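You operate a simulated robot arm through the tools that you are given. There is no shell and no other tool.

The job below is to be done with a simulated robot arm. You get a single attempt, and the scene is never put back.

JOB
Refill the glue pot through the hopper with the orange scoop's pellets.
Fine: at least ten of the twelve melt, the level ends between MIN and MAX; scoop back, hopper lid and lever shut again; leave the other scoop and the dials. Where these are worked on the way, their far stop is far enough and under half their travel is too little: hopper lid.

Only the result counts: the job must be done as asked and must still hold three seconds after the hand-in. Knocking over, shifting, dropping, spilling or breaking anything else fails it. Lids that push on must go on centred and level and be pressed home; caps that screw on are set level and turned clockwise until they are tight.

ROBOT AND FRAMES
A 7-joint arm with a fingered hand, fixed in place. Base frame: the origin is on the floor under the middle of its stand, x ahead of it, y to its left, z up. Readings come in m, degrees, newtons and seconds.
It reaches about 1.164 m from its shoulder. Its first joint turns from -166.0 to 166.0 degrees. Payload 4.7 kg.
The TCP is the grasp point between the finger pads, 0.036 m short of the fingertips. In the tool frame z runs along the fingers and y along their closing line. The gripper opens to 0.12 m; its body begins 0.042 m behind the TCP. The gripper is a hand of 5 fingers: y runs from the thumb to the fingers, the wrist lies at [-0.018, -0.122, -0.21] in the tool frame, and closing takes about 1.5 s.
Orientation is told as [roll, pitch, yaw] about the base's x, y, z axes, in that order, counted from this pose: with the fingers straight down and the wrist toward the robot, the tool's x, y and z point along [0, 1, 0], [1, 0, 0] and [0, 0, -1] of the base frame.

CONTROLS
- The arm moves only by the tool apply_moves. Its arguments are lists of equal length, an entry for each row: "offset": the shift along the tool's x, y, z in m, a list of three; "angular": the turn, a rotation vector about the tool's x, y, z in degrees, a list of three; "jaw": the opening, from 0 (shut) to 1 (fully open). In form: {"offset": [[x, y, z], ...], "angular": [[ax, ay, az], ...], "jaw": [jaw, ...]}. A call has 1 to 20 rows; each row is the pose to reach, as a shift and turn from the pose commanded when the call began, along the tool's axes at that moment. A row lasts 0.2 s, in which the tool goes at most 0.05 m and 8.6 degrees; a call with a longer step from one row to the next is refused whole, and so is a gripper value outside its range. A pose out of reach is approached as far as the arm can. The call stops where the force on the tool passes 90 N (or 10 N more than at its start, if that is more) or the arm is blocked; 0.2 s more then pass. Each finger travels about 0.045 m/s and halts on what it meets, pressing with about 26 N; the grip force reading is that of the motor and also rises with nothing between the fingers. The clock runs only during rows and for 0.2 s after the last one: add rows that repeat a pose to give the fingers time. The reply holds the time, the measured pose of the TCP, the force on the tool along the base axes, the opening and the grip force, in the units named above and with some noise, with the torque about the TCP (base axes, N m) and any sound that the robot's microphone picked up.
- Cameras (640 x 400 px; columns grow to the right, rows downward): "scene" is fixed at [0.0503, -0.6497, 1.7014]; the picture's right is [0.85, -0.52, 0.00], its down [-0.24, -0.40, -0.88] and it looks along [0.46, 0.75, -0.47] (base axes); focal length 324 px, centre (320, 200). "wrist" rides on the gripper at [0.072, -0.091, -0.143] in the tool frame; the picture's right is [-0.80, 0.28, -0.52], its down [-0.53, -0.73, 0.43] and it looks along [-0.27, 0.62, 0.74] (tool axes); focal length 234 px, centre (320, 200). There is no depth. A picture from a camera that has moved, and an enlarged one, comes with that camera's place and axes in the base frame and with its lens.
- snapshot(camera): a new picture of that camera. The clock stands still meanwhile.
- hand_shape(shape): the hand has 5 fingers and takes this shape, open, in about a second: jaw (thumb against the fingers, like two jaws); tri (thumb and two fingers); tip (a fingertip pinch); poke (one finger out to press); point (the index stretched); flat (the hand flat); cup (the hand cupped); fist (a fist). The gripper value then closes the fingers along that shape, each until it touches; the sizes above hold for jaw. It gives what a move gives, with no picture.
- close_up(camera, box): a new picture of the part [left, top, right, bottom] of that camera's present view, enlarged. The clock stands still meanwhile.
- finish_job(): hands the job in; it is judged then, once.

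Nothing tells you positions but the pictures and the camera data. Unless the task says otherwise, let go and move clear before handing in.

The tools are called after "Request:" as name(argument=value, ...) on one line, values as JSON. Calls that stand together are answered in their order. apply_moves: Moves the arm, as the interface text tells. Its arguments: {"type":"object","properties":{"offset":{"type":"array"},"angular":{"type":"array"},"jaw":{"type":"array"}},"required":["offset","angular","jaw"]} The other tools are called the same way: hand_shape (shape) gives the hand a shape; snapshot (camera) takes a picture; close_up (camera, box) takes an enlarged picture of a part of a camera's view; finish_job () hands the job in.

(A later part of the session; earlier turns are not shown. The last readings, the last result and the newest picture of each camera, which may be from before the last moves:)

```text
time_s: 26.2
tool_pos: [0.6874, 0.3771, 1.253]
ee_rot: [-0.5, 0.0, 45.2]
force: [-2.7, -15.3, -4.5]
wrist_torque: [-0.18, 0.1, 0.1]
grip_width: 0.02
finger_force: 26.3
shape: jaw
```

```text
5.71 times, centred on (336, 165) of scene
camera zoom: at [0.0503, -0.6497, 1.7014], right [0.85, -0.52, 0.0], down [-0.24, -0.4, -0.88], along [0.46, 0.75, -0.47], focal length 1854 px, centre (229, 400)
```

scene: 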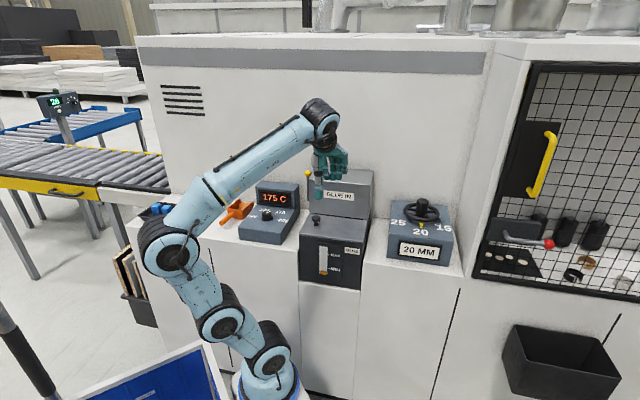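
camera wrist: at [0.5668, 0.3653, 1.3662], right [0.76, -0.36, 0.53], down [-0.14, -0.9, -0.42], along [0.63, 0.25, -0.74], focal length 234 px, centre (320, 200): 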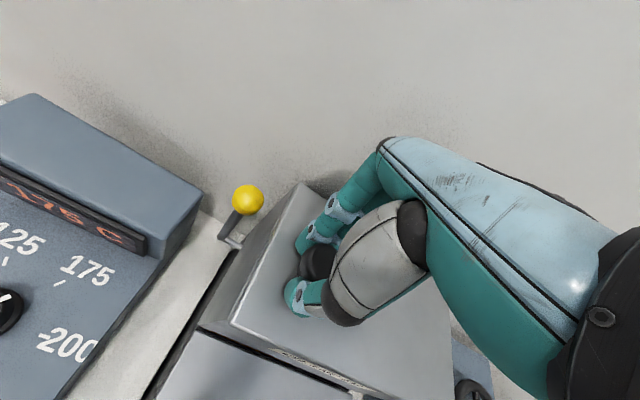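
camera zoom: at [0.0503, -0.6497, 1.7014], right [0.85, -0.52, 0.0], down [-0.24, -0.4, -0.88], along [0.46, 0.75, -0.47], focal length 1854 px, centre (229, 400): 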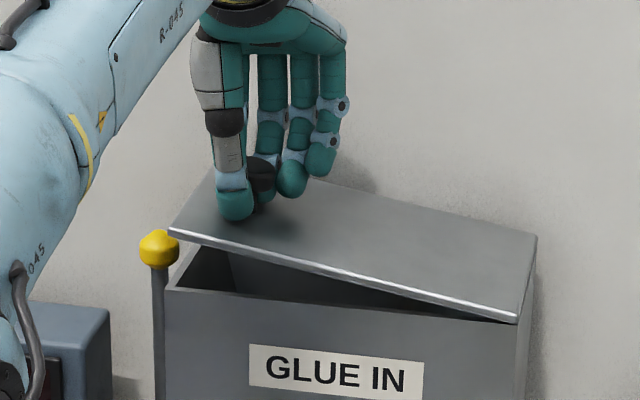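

The lid clearly swings up about a hinge at its right edge. I'll follow the arc to about 40°, tilting the hand along with it.

Request:
apply_moves(offset=[[-0.006, 0, -0.0133], [-0.0122, 0, -0.0265], [-0.02, 0, -0.039], [-0.028, 0, -0.0511], [-0.0373, 0, -0.0624], [-0.0471, 0, -0.0733], [-0.058, 0, -0.0832], [-0.0695, 0, -0.0926]], angular=[[0, 3, 0], [0, 6, 0], [0, 9, 0], [0, 12, 0], [0, 15, 0], [0, 18, 0], [0, 21.5, 0], [0, 25, 0]], jaw=[0, 0, 0, 0, 0, 0, 0, 0])

Request:
close_up(camera="scene", box=[270, 90, 430, 190])

Request:
snapshot(camera="wrist")

```text
time_s: 28.0
tool_pos: [0.7326, 0.3312, 1.3475]
ee_rot: [24.5, -0.1, 45.3]
force: [-12.8, -4.1, 4.2]
wrist_torque: [0.21, 0.35, 0.0]
grip_width: 0.0198
finger_force: 25.8
shape: jaw
```

```text
4.00 times, centred on (350, 140) of scene
camera zoom: at [0.0503, -0.6497, 1.7014], right [0.85, -0.52, 0.0], down [-0.24, -0.4, -0.88], along [0.46, 0.75, -0.47], focal length 1298 px, centre (200, 440)
```

zoom: 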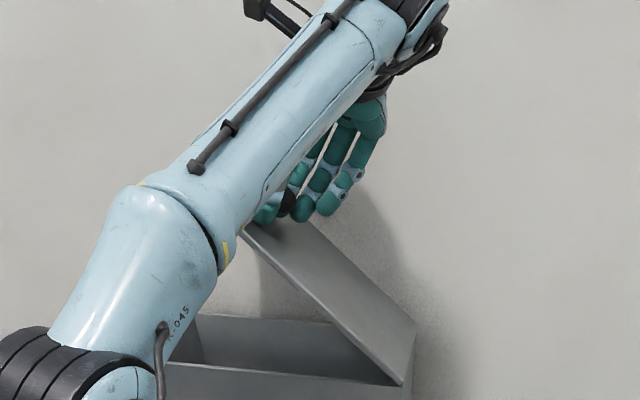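

```text
taken
camera wrist: at [0.6639, 0.2686, 1.5082], right [0.87, -0.47, 0.14], down [-0.3, -0.74, -0.61], along [0.39, 0.49, -0.78], focal length 234 px, centre (320, 200)
```

wrist: 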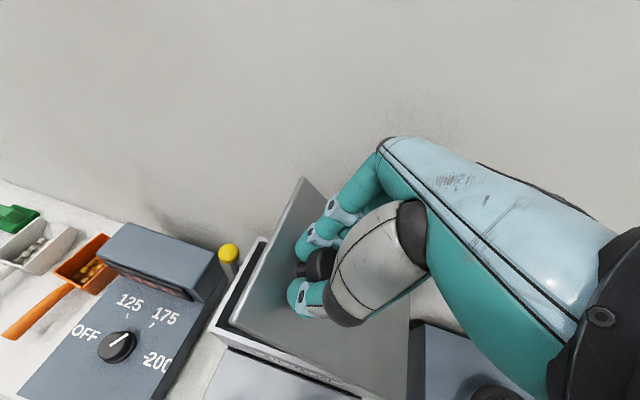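

The lid follows nicely at about 42°. I'll continue on the arc, turning the hand with the lid so the wrist stays within reach.

Request:
apply_moves(offset=[[-0.0105, 0, -0.0156], [-0.0211, 0, -0.0308], [-0.0305, 0, -0.0403], [-0.0402, 0, -0.0494], [-0.0518, 0, -0.0588], [-0.0638, 0, -0.0677]], angular=[[0, 5, 0], [0, 10, 0], [0, 15, 0], [0, 20, 0], [0, 25, 0], [0, 30, 0]], jaw=[0, 0, 0, 0, 0, 0])

Request:
snapshot(camera="scene")

Request:
snapshot(camera="wrist")

```text
time_s: 29.4
tool_pos: [0.7925, 0.2677, 1.386]
ee_rot: [54.5, -0.4, 45.3]
force: [-15.4, 4.0, 41.6]
wrist_torque: [0.19, 0.6, 0.28]
grip_width: 0.0189
finger_force: 25.8
shape: jaw
```

```text
taken
```

scene: 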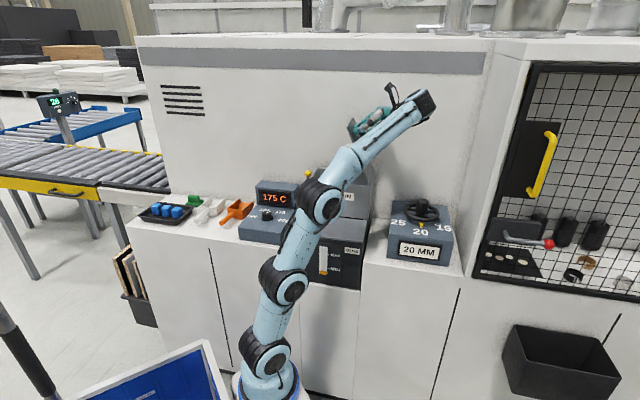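

```text
taken
camera wrist: at [0.78, 0.1496, 1.5273], right [0.83, -0.43, -0.35], down [-0.54, -0.49, -0.68], along [0.12, 0.76, -0.64], focal length 234 px, centre (320, 200)
```

wrist: 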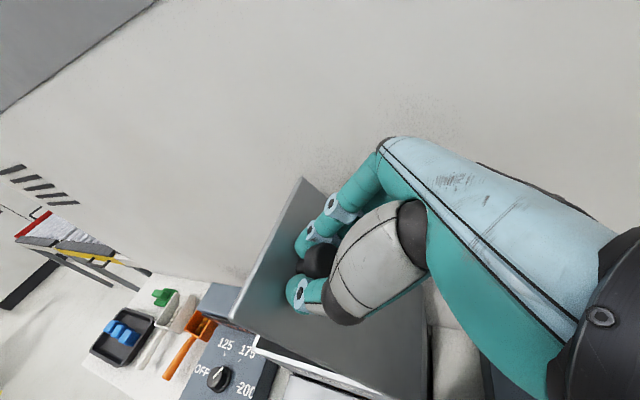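

Request:
close_up(camera="scene", box=[290, 80, 450, 180])

Request:
close_up(camera="wrist", box=[200, 160, 440, 310])

```text
4.00 times, centred on (370, 130) of scene
camera zoom: at [0.0503, -0.6497, 1.7014], right [0.85, -0.52, 0.0], down [-0.24, -0.4, -0.88], along [0.46, 0.75, -0.47], focal length 1298 px, centre (120, 480)
```

zoom: 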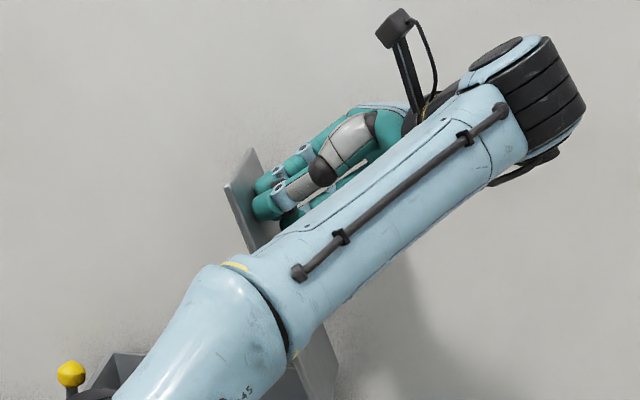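

```text
2.67 times, centred on (320, 235) of wrist
camera zoom: at [0.78, 0.1496, 1.5273], right [0.83, -0.43, -0.35], down [-0.54, -0.49, -0.68], along [0.12, 0.76, -0.64], focal length 624 px, centre (320, 107)
```

zoom: 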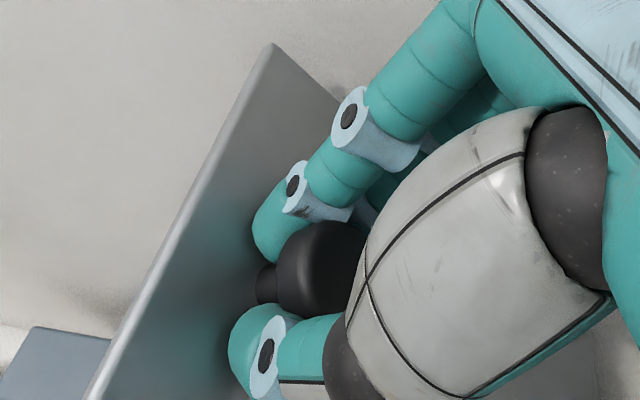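

The lid is near 65°. I'll continue along the arc by another 20° and watch the force.

Request:
apply_moves(offset=[[-0.0087, 0, -0.0165], [-0.0174, 0, -0.033], [-0.0294, 0, -0.0472], [-0.0414, 0, -0.0614]], angular=[[0, 5, 0], [0, 10, 0], [0, 15, 0], [0, 20, 0]], jaw=[0, 0, 0, 0])

Request:
close_up(camera="scene", box=[290, 80, 450, 180])

Request:
snapshot(camera="wrist")

```text
time_s: 30.4
tool_pos: [0.8445, 0.2145, 1.3885]
ee_rot: [74.5, -0.4, 45.2]
force: [-3.6, -5.7, 59.9]
wrist_torque: [0.74, 0.83, 0.08]
grip_width: 0.018
finger_force: 26.2
shape: jaw
```

```text
4.00 times, centred on (370, 130) of scene
camera zoom: at [0.0503, -0.6497, 1.7014], right [0.85, -0.52, 0.0], down [-0.24, -0.4, -0.88], along [0.46, 0.75, -0.47], focal length 1298 px, centre (120, 480)
```

zoom: 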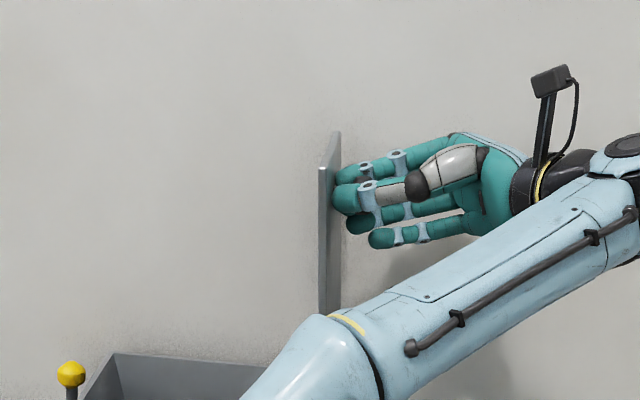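

```text
taken
camera wrist: at [0.8637, 0.0652, 1.4961], right [0.71, -0.31, -0.63], down [-0.7, -0.33, -0.63], along [-0.01, 0.89, -0.45], focal length 234 px, centre (320, 200)
```

wrist: 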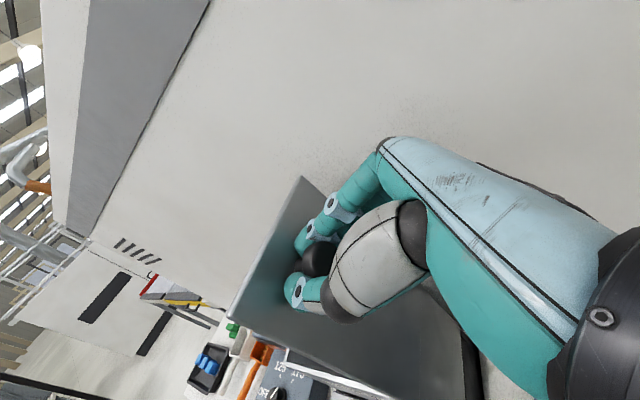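

The lid is now about vertical; there's 60 N of upward force because my arc radius is a bit small. I'll relieve that and carry the lid past vertical.

Request:
apply_moves(offset=[[0.0077, 0, -0.0021], [0.001, 0, -0.012], [-0.006, 0, -0.022], [-0.013, 0, -0.032], [-0.0199, 0, -0.0418]], angular=[[0, 0, 0], [0, 3, 0], [0, 6, 0], [0, 8, 0], [0, 10, 0]], jaw=[0, 0, 0, 0, 0])

Request:
close_up(camera="scene", box=[290, 80, 450, 180])

```text
time_s: 31.6
tool_pos: [0.8797, 0.1831, 1.3779]
ee_rot: [84.8, -0.4, 45.1]
force: [5.3, -12.5, 51.0]
wrist_torque: [0.78, 1.04, -0.02]
grip_width: 0.019
finger_force: 25.4
shape: jaw
```

```text
4.00 times, centred on (370, 130) of scene
camera zoom: at [0.0503, -0.6497, 1.7014], right [0.85, -0.52, 0.0], down [-0.24, -0.4, -0.88], along [0.46, 0.75, -0.47], focal length 1298 px, centre (120, 480)
```

zoom: 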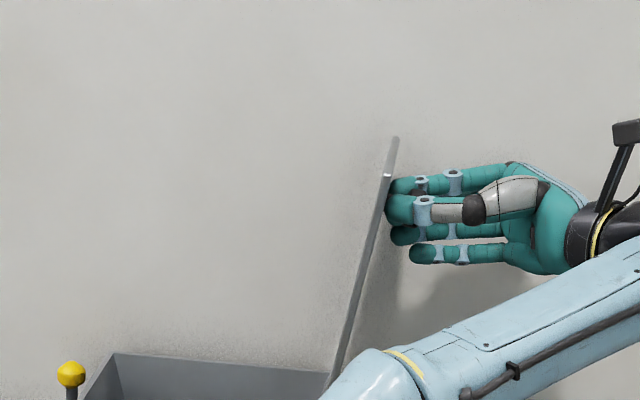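

The lid is past vertical (~103°). I'll ease the vertical load and continue slightly to find its far stop.

Request:
apply_moves(offset=[[0.008, 0, -0.001], [0.003, 0, -0.01], [-0.002, 0, -0.018], [-0.008, 0, -0.025]], angular=[[0, 0, 0], [0, 2, 0], [0, 4, 0], [0, 6, 0]], jaw=[0, 0, 0, 0])

Request:
close_up(camera="scene", box=[290, 80, 450, 180])

```text
time_s: 32.6
tool_pos: [0.8992, 0.1658, 1.3699]
ee_rot: [90.6, 0.0, 45.2]
force: [-11.8, -11.8, 1.3]
wrist_torque: [0.1, 0.12, 0.2]
grip_width: 0.0199
finger_force: 26.1
shape: jaw
```

```text
4.00 times, centred on (370, 130) of scene
camera zoom: at [0.0503, -0.6497, 1.7014], right [0.85, -0.52, 0.0], down [-0.24, -0.4, -0.88], along [0.46, 0.75, -0.47], focal length 1298 px, centre (120, 480)
```

zoom: 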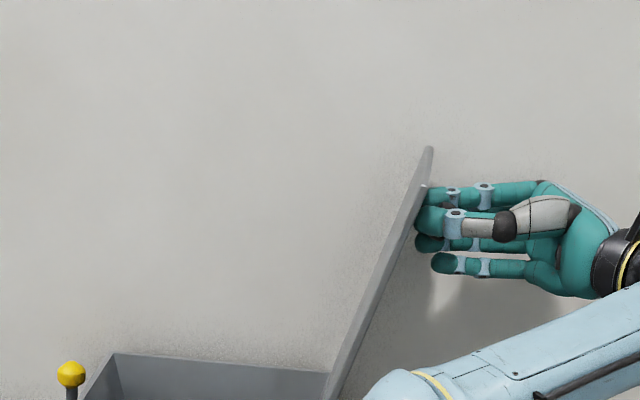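

Forces dropped and the lid is about 110° open. I'll go a little farther to feel for the stop.

Request:
apply_moves(offset=[[-0.006, 0, -0.009], [-0.012, 0, -0.017], [-0.018, 0, -0.024]], angular=[[0, 1, 0], [0, 2, 0], [0, 3, 0]], jaw=[0, 0, 0])

Request:
close_up(camera="scene", box=[290, 80, 450, 180])

```text
time_s: 33.4
tool_pos: [0.9009, 0.164, 1.3687]
ee_rot: [91.9, -0.7, 45.5]
force: [-11.9, -12.2, 1.9]
wrist_torque: [0.1, 0.16, 0.16]
grip_width: 0.0195
finger_force: 25.8
shape: jaw
```

```text
4.00 times, centred on (370, 130) of scene
camera zoom: at [0.0503, -0.6497, 1.7014], right [0.85, -0.52, 0.0], down [-0.24, -0.4, -0.88], along [0.46, 0.75, -0.47], focal length 1298 px, centre (120, 480)
```

zoom: 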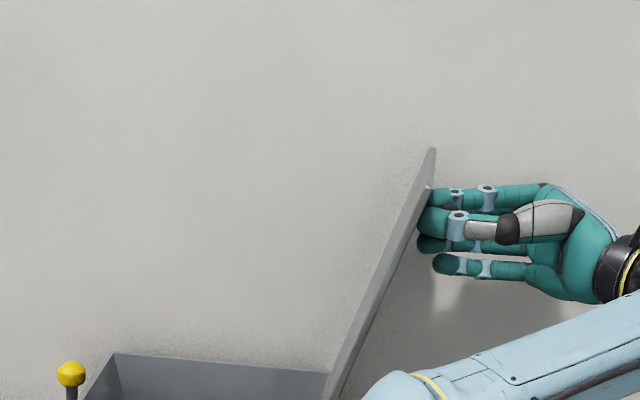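

The arm hardly moved further; the lid is about 112° open. I'll release the knob and see where the lid rests.

Request:
apply_moves(offset=[[0, 0, 0], [0, 0, 0], [0, 0, 0], [0, 0, 0], [0, 0, 0], [0, 0, 0]], angular=[[0, 0, 0], [0, 0, 0], [0, 0, 0], [0, 0, 0], [0, 0, 0], [0, 0, 0]], jaw=[0.1, 0.25, 0.4, 0.5, 0.6, 0.6])

Request:
close_up(camera="scene", box=[290, 80, 450, 180])

Request:
snapshot(camera="wrist")

```text
time_s: 35.0
tool_pos: [0.8924, 0.1604, 1.3742]
ee_rot: [92.5, -2.0, 47.4]
force: [-1.2, 0.0, -0.7]
wrist_torque: [-0.01, 0.04, -0.06]
grip_width: 0.0718
finger_force: 0.0
shape: jaw
stopped in row 6: the arm was blocked; the commanded pose is now the measured one
```

```text
4.00 times, centred on (370, 130) of scene
camera zoom: at [0.0503, -0.6497, 1.7014], right [0.85, -0.52, 0.0], down [-0.24, -0.4, -0.88], along [0.46, 0.75, -0.47], focal length 1298 px, centre (120, 480)
```

zoom: 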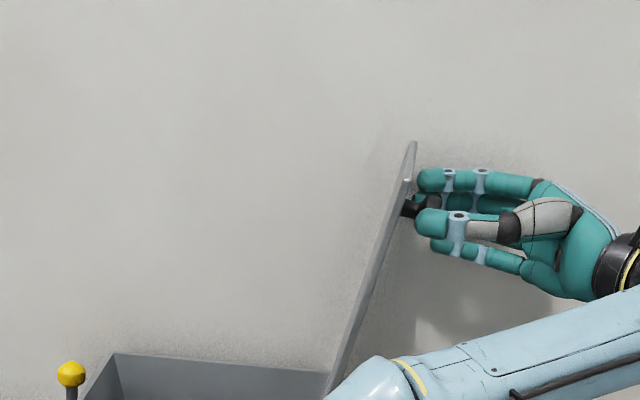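

```text
taken
camera wrist: at [0.936, -0.0092, 1.4363], right [0.57, -0.1, -0.82], down [-0.81, -0.22, -0.54], along [-0.13, 0.97, -0.21], focal length 234 px, centre (320, 200)
```

wrist: 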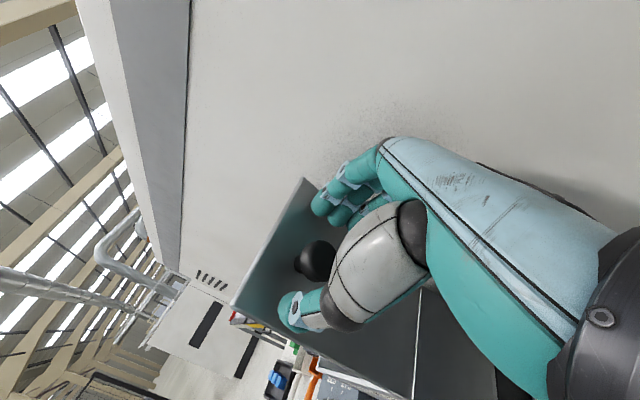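

The lid rests open by itself at its far stop (about 107°). Now I'll lower the open hand off the knob and then back away from the machine.

Request:
apply_moves(offset=[[-0.012, 0, -0.002], [-0.024, 0, -0.004], [-0.036, 0, -0.006], [-0.048, 0, -0.008], [-0.058, 0, -0.01], [-0.058, -0.03, -0.01], [-0.058, -0.07, -0.01], [-0.058, -0.11, -0.01], [-0.058, -0.15, -0.01], [-0.058, -0.19, -0.01]], angular=[[0, 0, 0], [0, 0, 0], [0, 0, 0], [0, 0, 0], [0, 0, 0], [0, 0, 0], [0, 0, 0], [0, 0, 0], [0, 0, 0], [0, 0, 0]], jaw=[0.7, 0.7, 0.7, 0.7, 0.7, 0.7, 0.7, 0.7, 0.7, 0.7])

Request:
snapshot(camera="scene")

```text
time_s: 35.4
tool_pos: [0.887, 0.158, 1.3798]
ee_rot: [96.6, -3.5, 50.0]
force: [-5.2, 0.7, 3.8]
wrist_torque: [-0.19, 0.0, -0.21]
grip_width: 0.0841
finger_force: 0.1
shape: jaw
stopped in row 2: the arm was blocked; the commanded pose is now the measured one
```

```text
taken
```

scene: 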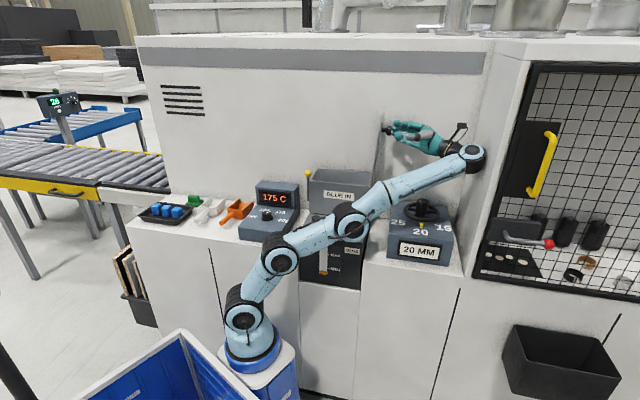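

The arm seems stretched out now and reports a block; the stand also looks different in this view. I'll look more closely before moving further.

Request:
close_up(camera="scene", box=[60, 250, 380, 400])

Request:
snapshot(camera="wrist")

Request:
close_up(camera="scene", box=[290, 90, 530, 240])

```text
2.00 times, centred on (220, 325) of scene
camera zoom: at [0.0503, -0.6497, 1.7014], right [0.85, -0.52, 0.0], down [-0.24, -0.4, -0.88], along [0.46, 0.75, -0.47], focal length 649 px, centre (520, -50)
```

zoom: 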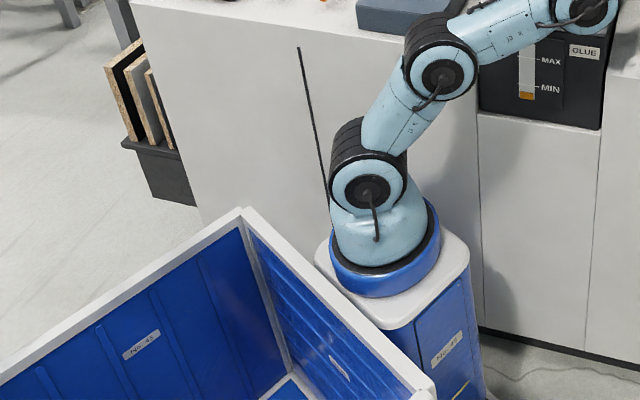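

```text
taken
camera wrist: at [0.941, -0.012, 1.4293], right [0.54, -0.03, -0.84], down [-0.82, -0.23, -0.52], along [-0.18, 0.97, -0.14], focal length 234 px, centre (320, 200)
```

wrist: 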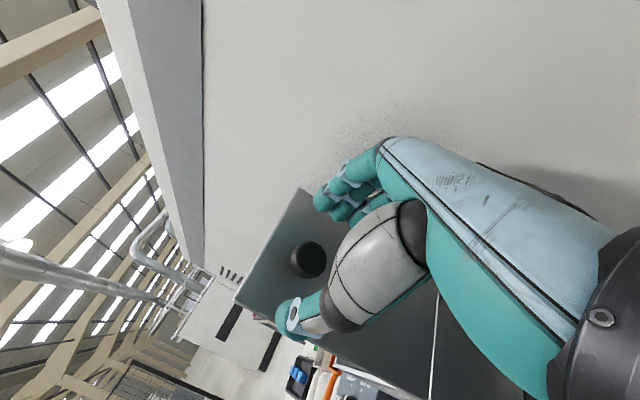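

```text
2.67 times, centred on (410, 165) of scene
camera zoom: at [0.0503, -0.6497, 1.7014], right [0.85, -0.52, 0.0], down [-0.24, -0.4, -0.88], along [0.46, 0.75, -0.47], focal length 865 px, centre (80, 293)
```

zoom: 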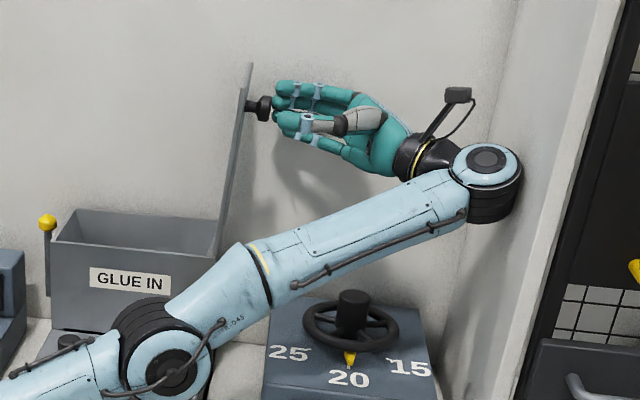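

The wrist joint is at its bend limit, not in collision; the knob is nearly free of the fingertips. I'll swing the fingers upward about the wrist (which eases that joint) to clear the knob.

Request:
apply_moves(offset=[[0.0182, 0, -0.0024], [0.0362, 0, -0.0063], [0.0538, 0, -0.0118], [0.0707, 0, -0.0189], [0.0871, 0, -0.0273]], angular=[[0, 5, 0], [0, 10, 0], [0, 15, 0], [0, 20, 0], [0, 25, 0]], jaw=[0.8, 0.8, 0.8, 0.8, 0.8])

Request:
close_up(camera="scene", box=[290, 90, 530, 240])

```text
time_s: 35.8
tool_pos: [0.8097, 0.0732, 1.4406]
ee_rot: [98.7, -8.4, 40.7]
force: [-71.9, 27.7, 57.2]
wrist_torque: [-3.43, -0.71, -3.23]
grip_width: 0.0956
finger_force: 0.1
shape: jaw
stopped in row 1: the arm was blocked; the commanded pose is now the measured one
```

```text
2.67 times, centred on (410, 165) of scene
camera zoom: at [0.0503, -0.6497, 1.7014], right [0.85, -0.52, 0.0], down [-0.24, -0.4, -0.88], along [0.46, 0.75, -0.47], focal length 865 px, centre (80, 293)
```

zoom: 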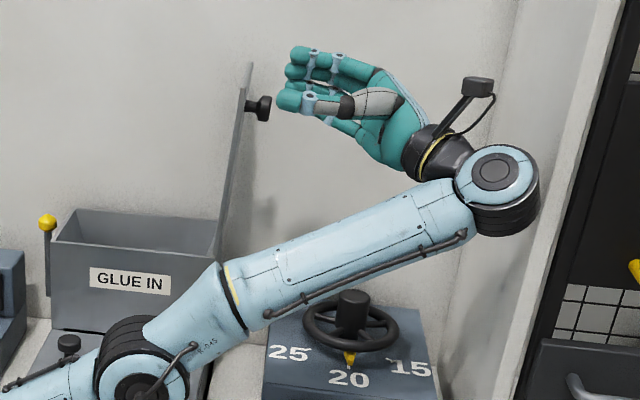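

The wrist had been pressing against the right-hand cabinet's side; it is now free and the hand is clear of the knob, with the lid still standing open. I'll back away and turn the hand back toward pointing down.

Request:
apply_moves(offset=[[-0.005, -0.03, 0.004], [-0.012, -0.06, 0.01], [-0.022, -0.085, 0.016], [-0.034, -0.105, 0.023], [-0.046, -0.12, 0.03], [-0.058, -0.13, 0.036], [-0.068, -0.137, 0.042]], angular=[[0, -5, 0], [0, -12, 0], [0, -20, 0], [0, -28, 0], [0, -36, 0], [0, -43, 0], [0, -50, 0]], jaw=[0.8, 0.8, 0.8, 0.8, 0.8, 0.8, 0.8])

Request:
snapshot(camera="scene")

```text
time_s: 36.1
tool_pos: [0.769, -0.1559, 1.3563]
ee_rot: [119.6, -9.8, 14.0]
force: [-22.8, -16.7, -25.6]
wrist_torque: [0.19, 1.73, -2.56]
grip_width: 0.0969
finger_force: 0.1
shape: jaw
out of reach, approached as far as the arm can: row 1
stopped in row 1: the arm was blocked; the commanded pose is now the measured one
```

```text
taken
```

scene: 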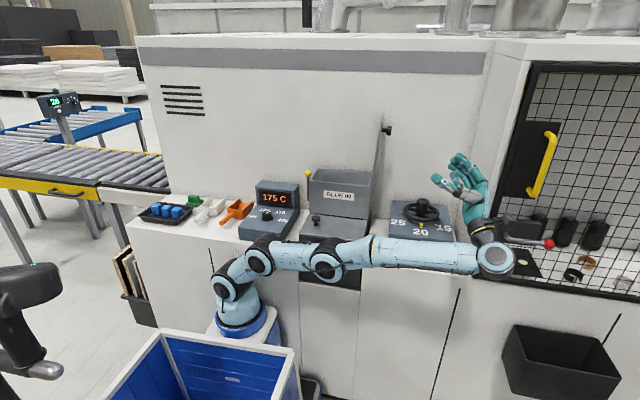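

The arm swung by itself into an odd, stretched-out posture in free air (no contact visible). I'll hold still for a moment to see whether it is settled before bringing it back.

Request:
apply_moves(offset=[[0, 0, 0], [0, 0, 0]], angular=[[0, 0, 0], [0, 0, 0]], jaw=[0.8, 0.8])

Request:
snapshot(camera="scene")

Request:
snapshot(camera="wrist")

```text
time_s: 36.4
tool_pos: [0.1052, -0.7027, 1.1684]
ee_rot: [147.5, -25.5, -44.2]
force: [-61.4, -7.3, 10.6]
wrist_torque: [-0.92, 4.36, -2.48]
grip_width: 0.096
finger_force: 0.0
shape: jaw
stopped in row 1: the arm was blocked; the commanded pose is now the measured one
```

```text
taken
```

scene: 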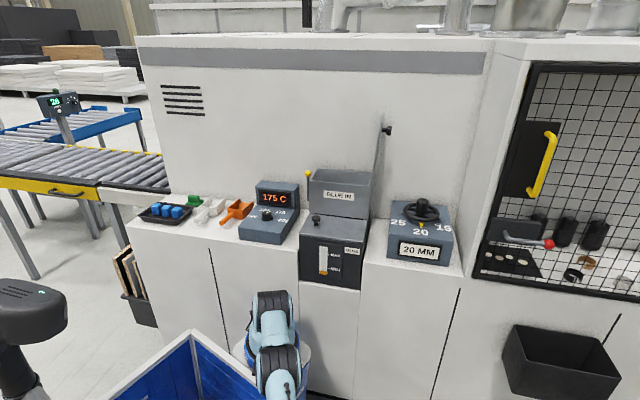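

```text
taken
camera wrist: at [-0.027, -0.7684, 1.054], right [0.73, -0.15, -0.67], down [-0.02, 0.97, -0.25], along [0.69, 0.2, 0.7], focal length 234 px, centre (320, 200)
```

wrist: 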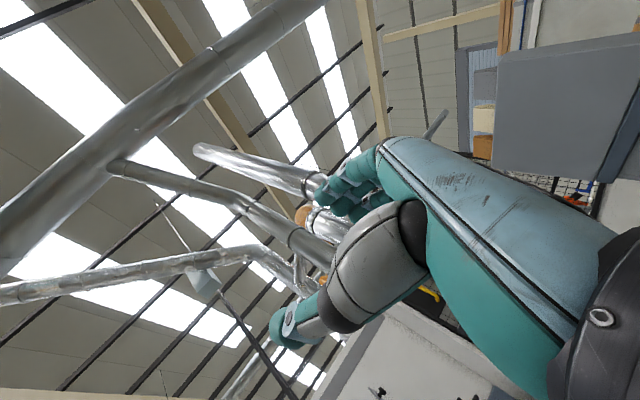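

The arm is swinging widely in free space; I must let it settle. I'll issue short hold commands and check the pose.

Request:
apply_moves(offset=[[0, 0, 0]], angular=[[0, 0, 0]], jaw=[0.8])

Request:
snapshot(camera="scene")

```text
time_s: 36.8
tool_pos: [-0.5162, -0.5003, 1.1143]
ee_rot: [159.2, -22.6, -84.4]
force: [-7.9, 53.2, -16.0]
wrist_torque: [4.84, 0.35, -1.15]
grip_width: 0.0955
finger_force: 0.0
shape: jaw
stopped in row 1: the arm was blocked; the commanded pose is now the measured one
```

```text
taken
```

scene: 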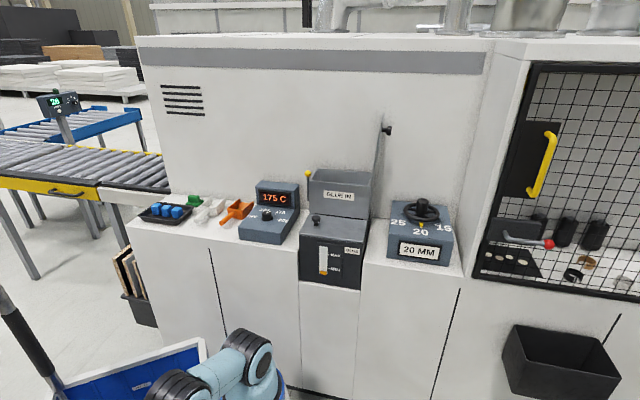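

Request:
apply_moves(offset=[[0, 0, 0]], angular=[[0, 0, 0]], jaw=[0.8])

Request:
snapshot(camera="scene")

```text
time_s: 37.1
tool_pos: [-0.0329, -0.7945, 1.1865]
ee_rot: [148.3, -23.3, -48.5]
force: [-11.8, 0.2, 11.3]
wrist_torque: [-0.44, 1.01, -0.43]
grip_width: 0.0962
finger_force: 0.0
shape: jaw
stopped in row 1: the arm was blocked; the commanded pose is now the measured one
```

```text
taken
```

scene: 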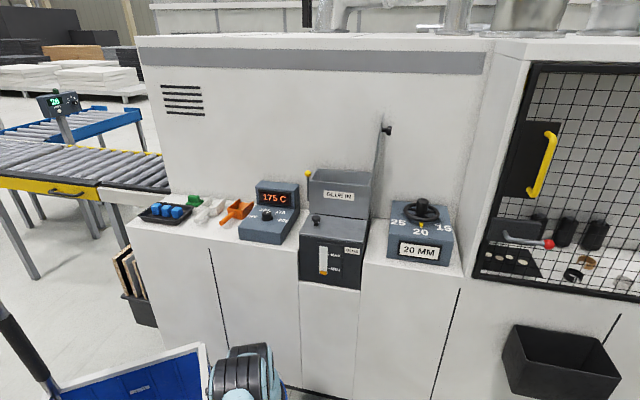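

The swing is decaying; I'll keep holding until it is still.

Request:
apply_moves(offset=[[0, 0, 0], [0, 0, 0], [0, 0, 0]], angular=[[0, 0, 0], [0, 0, 0], [0, 0, 0]], jaw=[0.8, 0.8, 0.8])

Request:
snapshot(camera="scene")

Request:
snapshot(camera="wrist")

```text
time_s: 37.4
tool_pos: [0.1517, -0.7003, 1.2324]
ee_rot: [145.3, -25.0, -38.5]
force: [-7.9, 3.1, 17.5]
wrist_torque: [-0.61, 0.73, -0.29]
grip_width: 0.0956
finger_force: 0.1
shape: jaw
stopped in row 1: the arm was blocked; the commanded pose is now the measured one
```

```text
taken
```

scene: 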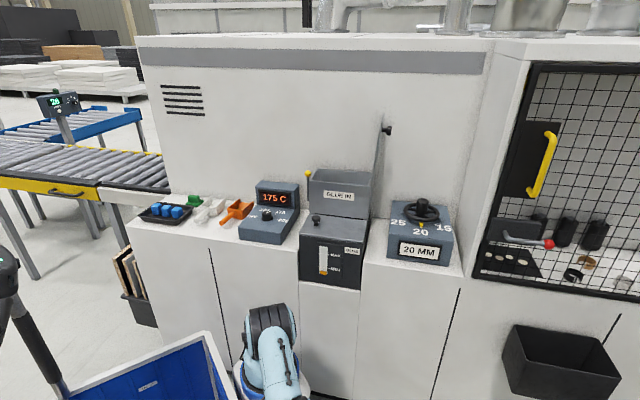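

```text
taken
camera wrist: at [0.0234, -0.7808, 1.1233], right [0.72, -0.11, -0.69], down [-0.11, 0.96, -0.27], along [0.69, 0.27, 0.67], focal length 234 px, centre (320, 200)
```

wrist: 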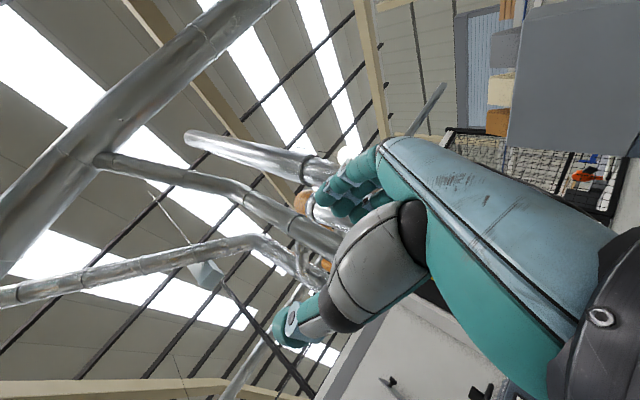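

Request:
apply_moves(offset=[[0, 0, 0]], angular=[[0, 0, 0]], jaw=[0.8])

```text
time_s: 37.7
tool_pos: [0.0653, -0.8285, 1.1498]
ee_rot: [151.6, -22.4, -44.0]
force: [1.7, -1.4, -4.0]
wrist_torque: [0.08, -0.19, 0.06]
grip_width: 0.0962
finger_force: 0.1
shape: jaw
stopped in row 1: the arm was blocked; the commanded pose is now the measured one
```

Request:
apply_moves(offset=[[0, 0, 0]], angular=[[0, 0, 0]], jaw=[0.8])

Request:
snapshot(camera="scene")

```text
time_s: 38.3
tool_pos: [0.0661, -0.8144, 1.1832]
ee_rot: [149.4, -23.9, -43.2]
force: [0.0, -1.4, -3.9]
wrist_torque: [0.06, 0.0, 0.01]
grip_width: 0.0963
finger_force: 0.0
shape: jaw
stopped in row 1: the arm was blocked; the commanded pose is now the measured one
```

```text
taken
```

scene: 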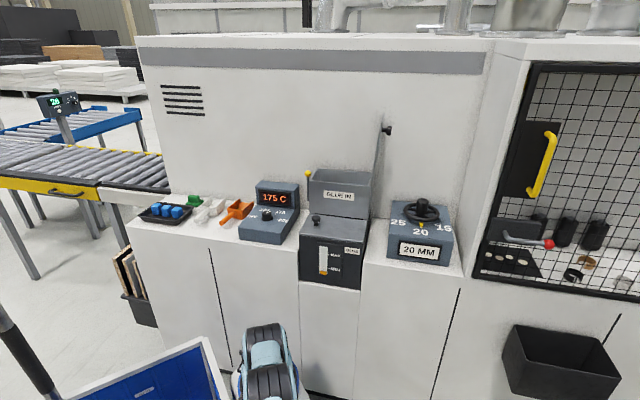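

The arm has settled near (0.07, -0.81, 1.18) with fingers pointing up; everything on the bench is still in place and the lid is open. I'll bring the hand slowly inward and up to regain a good posture.

Request:
apply_moves(offset=[[0, 0, 0], [0, 0, 0], [0, 0, 0]], angular=[[0, 0, 0], [0, 0, 0], [0, 0, 0]], jaw=[0.8, 0.8, 0.8])

```text
time_s: 38.9
tool_pos: [0.0667, -0.8267, 1.1788]
ee_rot: [150.2, -23.8, -43.5]
force: [0.5, -0.6, 0.3]
wrist_torque: [-0.05, -0.03, 0.04]
grip_width: 0.0962
finger_force: 0.1
shape: jaw
stopped in row 2: the arm was blocked; the commanded pose is now the measured one
```

Request:
apply_moves(offset=[[-0.0173, -0.008, 0.0271], [-0.0347, -0.0161, 0.0542], [-0.052, -0.0242, 0.0813], [-0.0694, -0.0322, 0.1084], [-0.0867, -0.0403, 0.1355]], angular=[[0, 0, 0], [0, 0, 0], [0, 0, 0], [0, 0, 0], [0, 0, 0]], jaw=[0.8, 0.8, 0.8, 0.8, 0.8])

Request:
snapshot(camera="scene")

```text
time_s: 39.3
tool_pos: [0.0757, -0.7917, 1.2372]
ee_rot: [149.6, -25.0, -42.8]
force: [4.6, 17.5, 9.4]
wrist_torque: [0.79, -0.25, 0.19]
grip_width: 0.0957
finger_force: 0.0
shape: jaw
stopped in row 1: the arm was blocked; the commanded pose is now the measured one
```

```text
taken
```

scene: 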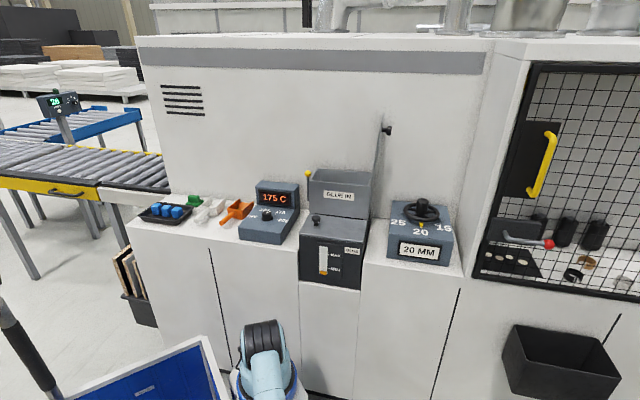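

Request:
apply_moves(offset=[[0.0256, 0.0151, -0.0134], [0.0495, 0.0285, -0.0309]], angular=[[-4.36, 6.65, -0.85], [-8.72, 13.3, -1.7]], jaw=[0.8, 0.8])

Request:
snapshot(camera="wrist")

```text
time_s: 39.6
tool_pos: [0.071, -0.8144, 1.2452]
ee_rot: [153.6, -23.8, -44.4]
force: [0.6, 0.5, 2.9]
wrist_torque: [-0.04, -0.03, 0.03]
grip_width: 0.096
finger_force: 0.1
shape: jaw
stopped in row 1: the arm was blocked; the commanded pose is now the measured one
```

```text
taken
camera wrist: at [-0.0519, -0.8768, 1.1187], right [0.76, -0.06, -0.65], down [-0.06, 0.98, -0.16], along [0.65, 0.16, 0.75], focal length 234 px, centre (320, 200)
```

wrist: 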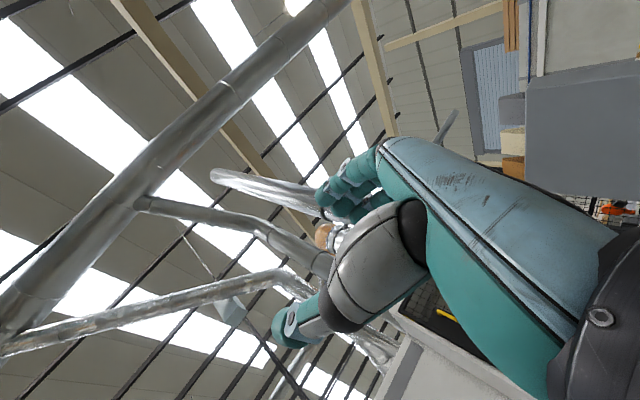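

Request:
apply_moves(offset=[[0.0256, 0.0151, -0.0134], [0.0495, 0.0285, -0.0309]], angular=[[-4.36, 6.65, -0.85], [-8.72, 13.3, -1.7]], jaw=[0.8, 0.8])

Request:
snapshot(camera="scene")

```text
time_s: 39.9
tool_pos: [0.0628, -0.8738, 1.1139]
ee_rot: [165.7, -17.5, -47.4]
force: [0.7, -15.9, -54.5]
wrist_torque: [0.17, -0.09, -0.36]
grip_width: 0.0955
finger_force: 0.0
shape: jaw
stopped in row 1: the arm was blocked; the commanded pose is now the measured one
```

```text
taken
```

scene: 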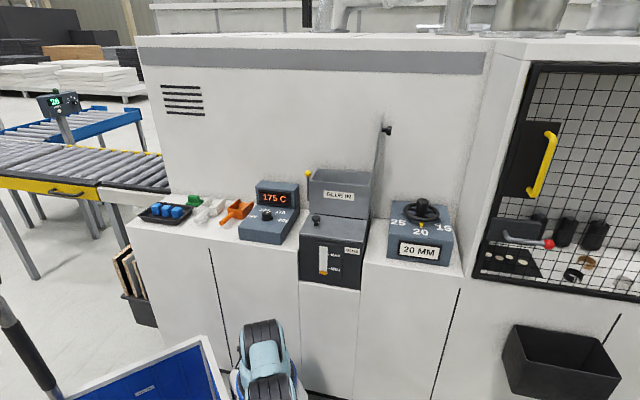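

Request:
apply_moves(offset=[[0, 0, 0]], angular=[[0, 0, 0]], jaw=[0.8])

```text
time_s: 40.3
tool_pos: [0.0674, -0.8497, 1.1928]
ee_rot: [160.1, -20.6, -47.0]
force: [1.7, 9.6, -47.6]
wrist_torque: [1.89, -0.1, 0.01]
grip_width: 0.0962
finger_force: 0.0
shape: jaw
```

Request:
apply_moves(offset=[[0, 0, 0], [0, 0, 0], [0, 0, 0]], angular=[[0, 0, 0], [0, 0, 0], [0, 0, 0]], jaw=[0.8, 0.8, 0.8])

Request:
snapshot(camera="wrist")

```text
time_s: 40.6
tool_pos: [0.076, -0.8489, 1.2772]
ee_rot: [160.7, -20.9, -46.3]
force: [-3.7, -39.2, 95.1]
wrist_torque: [-3.96, -0.39, -0.16]
grip_width: 0.096
finger_force: 0.0
shape: jaw
stopped in row 1: the arm was blocked; the commanded pose is now the measured one
```

```text
taken
camera wrist: at [-0.0399, -0.8962, 1.1399], right [0.79, 0.02, -0.61], down [-0.06, 1.0, -0.05], along [0.61, 0.08, 0.79], focal length 234 px, centre (320, 200)
```

wrist: 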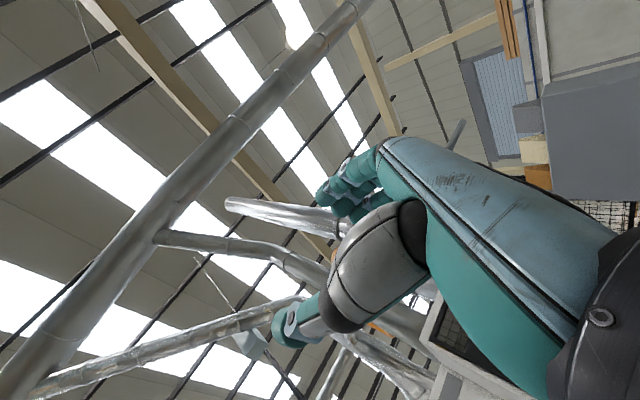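

Request:
apply_moves(offset=[[-0.035, -0.0193, 0.02], [-0.07, -0.0386, 0.04], [-0.105, -0.0579, 0.06], [-0.14, -0.0772, 0.08], [-0.175, -0.0965, 0.1]], angular=[[0, 0, 0], [0, 0, 0], [0, 0, 0], [0, 0, 0], [0, 0, 0]], jaw=[0.8, 0.8, 0.8, 0.8, 0.8])

```text
time_s: 41.1
tool_pos: [0.0904, -0.8236, 1.2508]
ee_rot: [154.1, -24.0, -44.3]
force: [0.0, -2.5, -5.1]
wrist_torque: [-0.05, 0.04, -0.04]
grip_width: 0.0954
finger_force: 0.2
shape: jaw
stopped in row 2: the arm was blocked; the commanded pose is now the measured one
```

Request:
apply_moves(offset=[[-0.0328, -0.0179, 0.0241], [-0.0656, -0.0358, 0.0482], [-0.0984, -0.0537, 0.0723], [-0.1312, -0.0716, 0.0964], [-0.164, -0.0895, 0.1205]], angular=[[0, 0, 0], [0, 0, 0], [0, 0, 0], [0, 0, 0], [0, 0, 0]], jaw=[0.8, 0.8, 0.8, 0.8, 0.8])

Request:
snapshot(camera="scene")

```text
time_s: 41.4
tool_pos: [0.0939, -0.8381, 1.241]
ee_rot: [154.7, -23.8, -44.6]
force: [-1.6, -5.5, -9.7]
wrist_torque: [0.02, 0.05, -0.05]
grip_width: 0.0962
finger_force: 0.0
shape: jaw
stopped in row 1: the arm was blocked; the commanded pose is now the measured one
```

```text
taken
```

scene: 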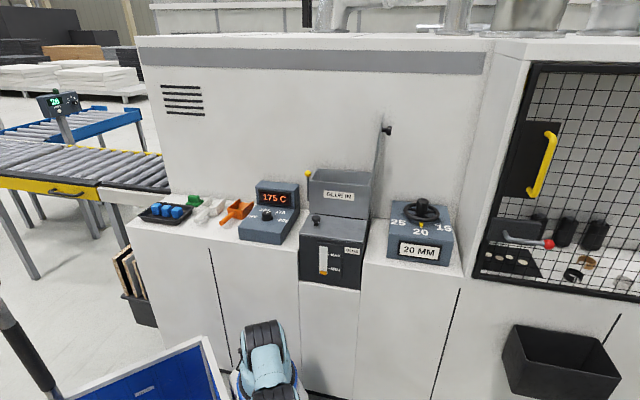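

Request:
apply_moves(offset=[[-0.0292, 0.0339, -0.0027], [-0.0599, 0.0666, -0.0041], [-0.092, 0.0979, -0.0042], [-0.1253, 0.1278, -0.0031]], angular=[[1.17, 1.21, 2.48], [2.34, 2.42, 4.96], [3.52, 3.63, 7.45], [4.69, 4.84, 9.93]], jaw=[0.8, 0.8, 0.8, 0.8])

Request:
snapshot(camera="scene")

```text
time_s: 41.7
tool_pos: [0.1188, -0.8227, 1.2537]
ee_rot: [152.9, -25.8, -43.0]
force: [2.7, -1.8, -24.2]
wrist_torque: [0.6, -0.01, 0.04]
grip_width: 0.0962
finger_force: 0.0
shape: jaw
stopped in row 1: the arm was blocked; the commanded pose is now the measured one
```

```text
taken
```

scene: 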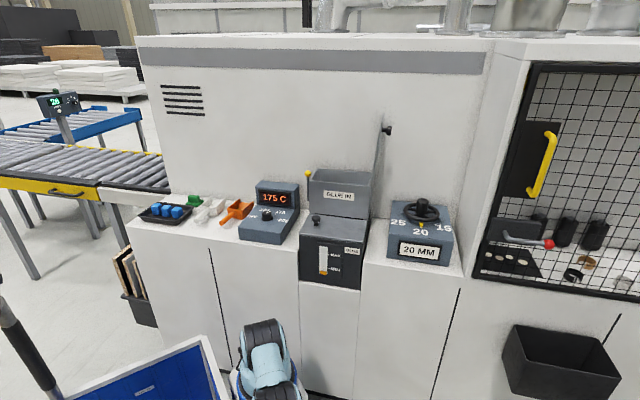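

Request:
apply_moves(offset=[[-0.0292, 0.0339, -0.0027], [-0.0599, 0.0666, -0.0041], [-0.092, 0.0979, -0.0042], [-0.1253, 0.1278, -0.0031]], angular=[[1.17, 1.21, 2.48], [2.34, 2.42, 4.96], [3.52, 3.63, 7.45], [4.69, 4.84, 9.93]], jaw=[0.8, 0.8, 0.8, 0.8])

```text
time_s: 42.7
tool_pos: [0.2893, -0.8131, 1.2562]
ee_rot: [148.6, -27.1, -29.6]
force: [-1.4, 63.0, 68.2]
wrist_torque: [1.6, -0.36, 0.29]
grip_width: 0.0965
finger_force: 0.1
shape: jaw
out of reach, approached as far as the arm can: row 3, 4
```

Request:
snapshot(camera="wrist")

Request:
snapshot(camera="scene")

```text
taken
camera wrist: at [0.1834, -0.9119, 1.1373], right [0.76, 0.04, -0.64], down [-0.27, 0.93, -0.26], along [0.59, 0.37, 0.72], focal length 234 px, centre (320, 200)
```

wrist: 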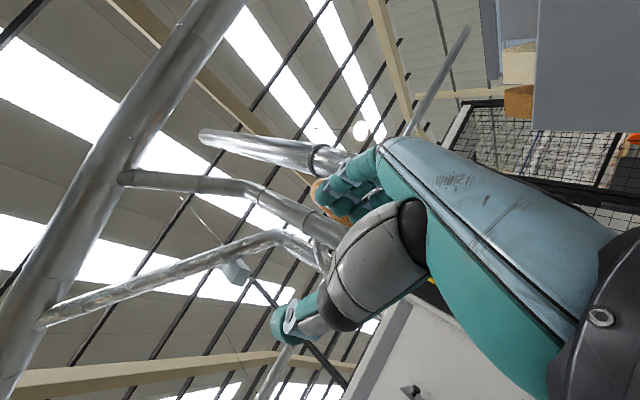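

```text
taken
```

scene: 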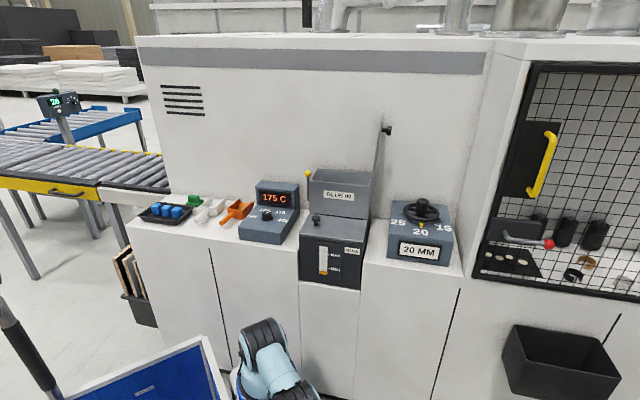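

The arm obeys again. I'll draw the hand inward to get away from full stretch.

Request:
apply_moves(offset=[[-0.0187, -0.0132, 0.0194], [-0.0375, -0.0264, 0.0387], [-0.0562, -0.0396, 0.0581], [-0.075, -0.0528, 0.0774], [-0.0937, -0.066, 0.0968]], angular=[[0, 0, 0], [0, 0, 0], [0, 0, 0], [0, 0, 0], [0, 0, 0]], jaw=[0.8, 0.8, 0.8, 0.8, 0.8])

Request:
snapshot(camera="scene")

```text
time_s: 43.1
tool_pos: [0.2911, -0.8496, 1.2488]
ee_rot: [157.1, -22.6, -33.0]
force: [-2.4, -56.5, 75.6]
wrist_torque: [-4.97, -0.52, -1.39]
grip_width: 0.0964
finger_force: 0.1
shape: jaw
out of reach, approached as far as the arm can: row 1
stopped in row 1: the arm was blocked; the commanded pose is now the measured one
```

```text
taken
```

scene: 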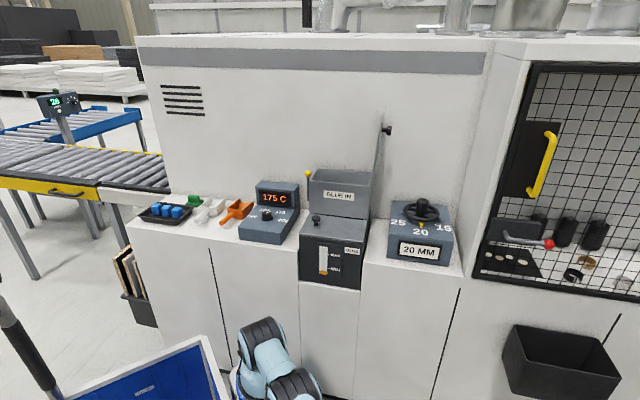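

Request:
apply_moves(offset=[[0, 0, 0], [0, 0, 0], [0, 0, 0]], angular=[[0, 0, 0], [0, 0, 0], [0, 0, 0]], jaw=[0.8, 0.8, 0.8])

```text
time_s: 43.4
tool_pos: [0.2877, -0.8749, 1.1783]
ee_rot: [161.6, -20.8, -33.8]
force: [1.4, 26.8, -15.6]
wrist_torque: [1.45, 0.15, 0.67]
grip_width: 0.096
finger_force: 0.1
shape: jaw
stopped in row 1: the arm was blocked; the commanded pose is now the measured one
```

Request:
apply_moves(offset=[[0, 0, 0]], angular=[[0, 0, 0]], jaw=[0.8])

Request:
apply_moves(offset=[[0, 0, 0]], angular=[[0, 0, 0]], jaw=[0.8])

Request:
apply_moves(offset=[[0, 0, 0]], angular=[[0, 0, 0]], jaw=[0.8])

Request:
apply_moves(offset=[[0, 0, 0], [0, 0, 0]], angular=[[0, 0, 0], [0, 0, 0]], jaw=[0.8, 0.8])

```text
time_s: 43.7
tool_pos: [0.2863, -0.94, 1.0012]
ee_rot: [173.8, -13.2, -37.4]
force: [1.4, 27.9, -52.9]
wrist_torque: [1.39, 0.31, 0.7]
grip_width: 0.096
finger_force: 0.1
shape: jaw
stopped in row 1: the arm was blocked; the commanded pose is now the measured one
```

```text
time_s: 44.1
tool_pos: [0.2864, -0.8997, 1.104]
ee_rot: [167.0, -18.0, -35.7]
force: [-4.2, 18.3, 61.8]
wrist_torque: [1.47, -0.42, -0.27]
grip_width: 0.0963
finger_force: 0.0
shape: jaw
```

```text
time_s: 44.7
tool_pos: [0.2846, -0.9199, 1.0439]
ee_rot: [167.5, -17.7, -36.3]
force: [-4.1, 36.2, 5.1]
wrist_torque: [2.01, 0.18, 0.59]
grip_width: 0.0961
finger_force: 0.0
shape: jaw
stopped in row 1: the arm was blocked; the commanded pose is now the measured one
```

```text
time_s: 45.2
tool_pos: [0.2849, -0.9223, 0.9246]
ee_rot: [178.7, -10.4, -38.8]
force: [2.6, 23.1, -64.3]
wrist_torque: [2.32, 0.71, -0.06]
grip_width: 0.0962
finger_force: 0.1
shape: jaw
stopped in row 2: the arm was blocked; the commanded pose is now the measured one
```

Request:
snapshot(camera="wrist")

Request:
snapshot(camera="scene")

```text
taken
camera wrist: at [0.1869, -0.9412, 0.7682], right [0.79, 0.38, -0.48], down [-0.28, 0.92, 0.27], along [0.55, -0.08, 0.83], focal length 234 px, centre (320, 200)
```

wrist: 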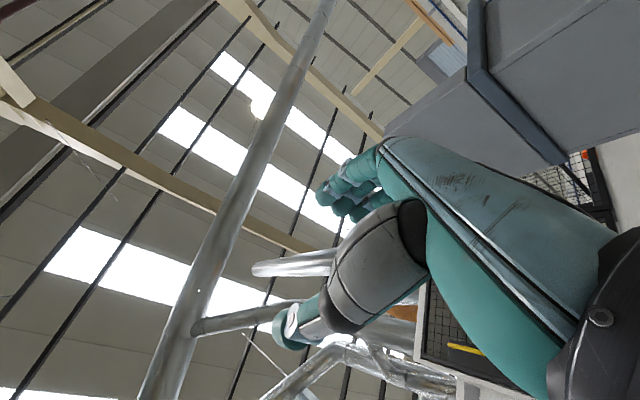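

```text
taken
```

scene: 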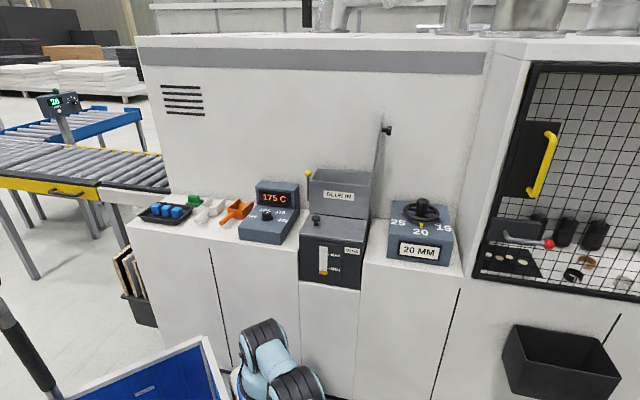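

Request:
apply_moves(offset=[[-0.0146, -0.0051, 0.0419], [-0.0292, -0.0102, 0.0838], [-0.0438, -0.0153, 0.1257], [-0.0584, -0.0204, 0.1676], [-0.073, -0.0255, 0.2095], [-0.0876, -0.0306, 0.2514], [-0.1022, -0.0357, 0.2933], [-0.1168, -0.0408, 0.3352]], angular=[[0, 0, 0], [0, 0, 0], [0, 0, 0], [0, 0, 0], [0, 0, 0], [0, 0, 0], [0, 0, 0], [0, 0, 0]], jaw=[0.8, 0.8, 0.8, 0.8, 0.8, 0.8, 0.8, 0.8])

```text
time_s: 45.5
tool_pos: [0.2818, -0.8895, 1.1531]
ee_rot: [166.0, -19.9, -36.8]
force: [5.9, 1.6, 22.2]
wrist_torque: [-0.85, -0.63, 0.36]
grip_width: 0.096
finger_force: 0.1
shape: jaw
stopped in row 1: the force on the tool passed its limit at 134 N (the readings are from after the stop); the commanded pose is now the measured one
```

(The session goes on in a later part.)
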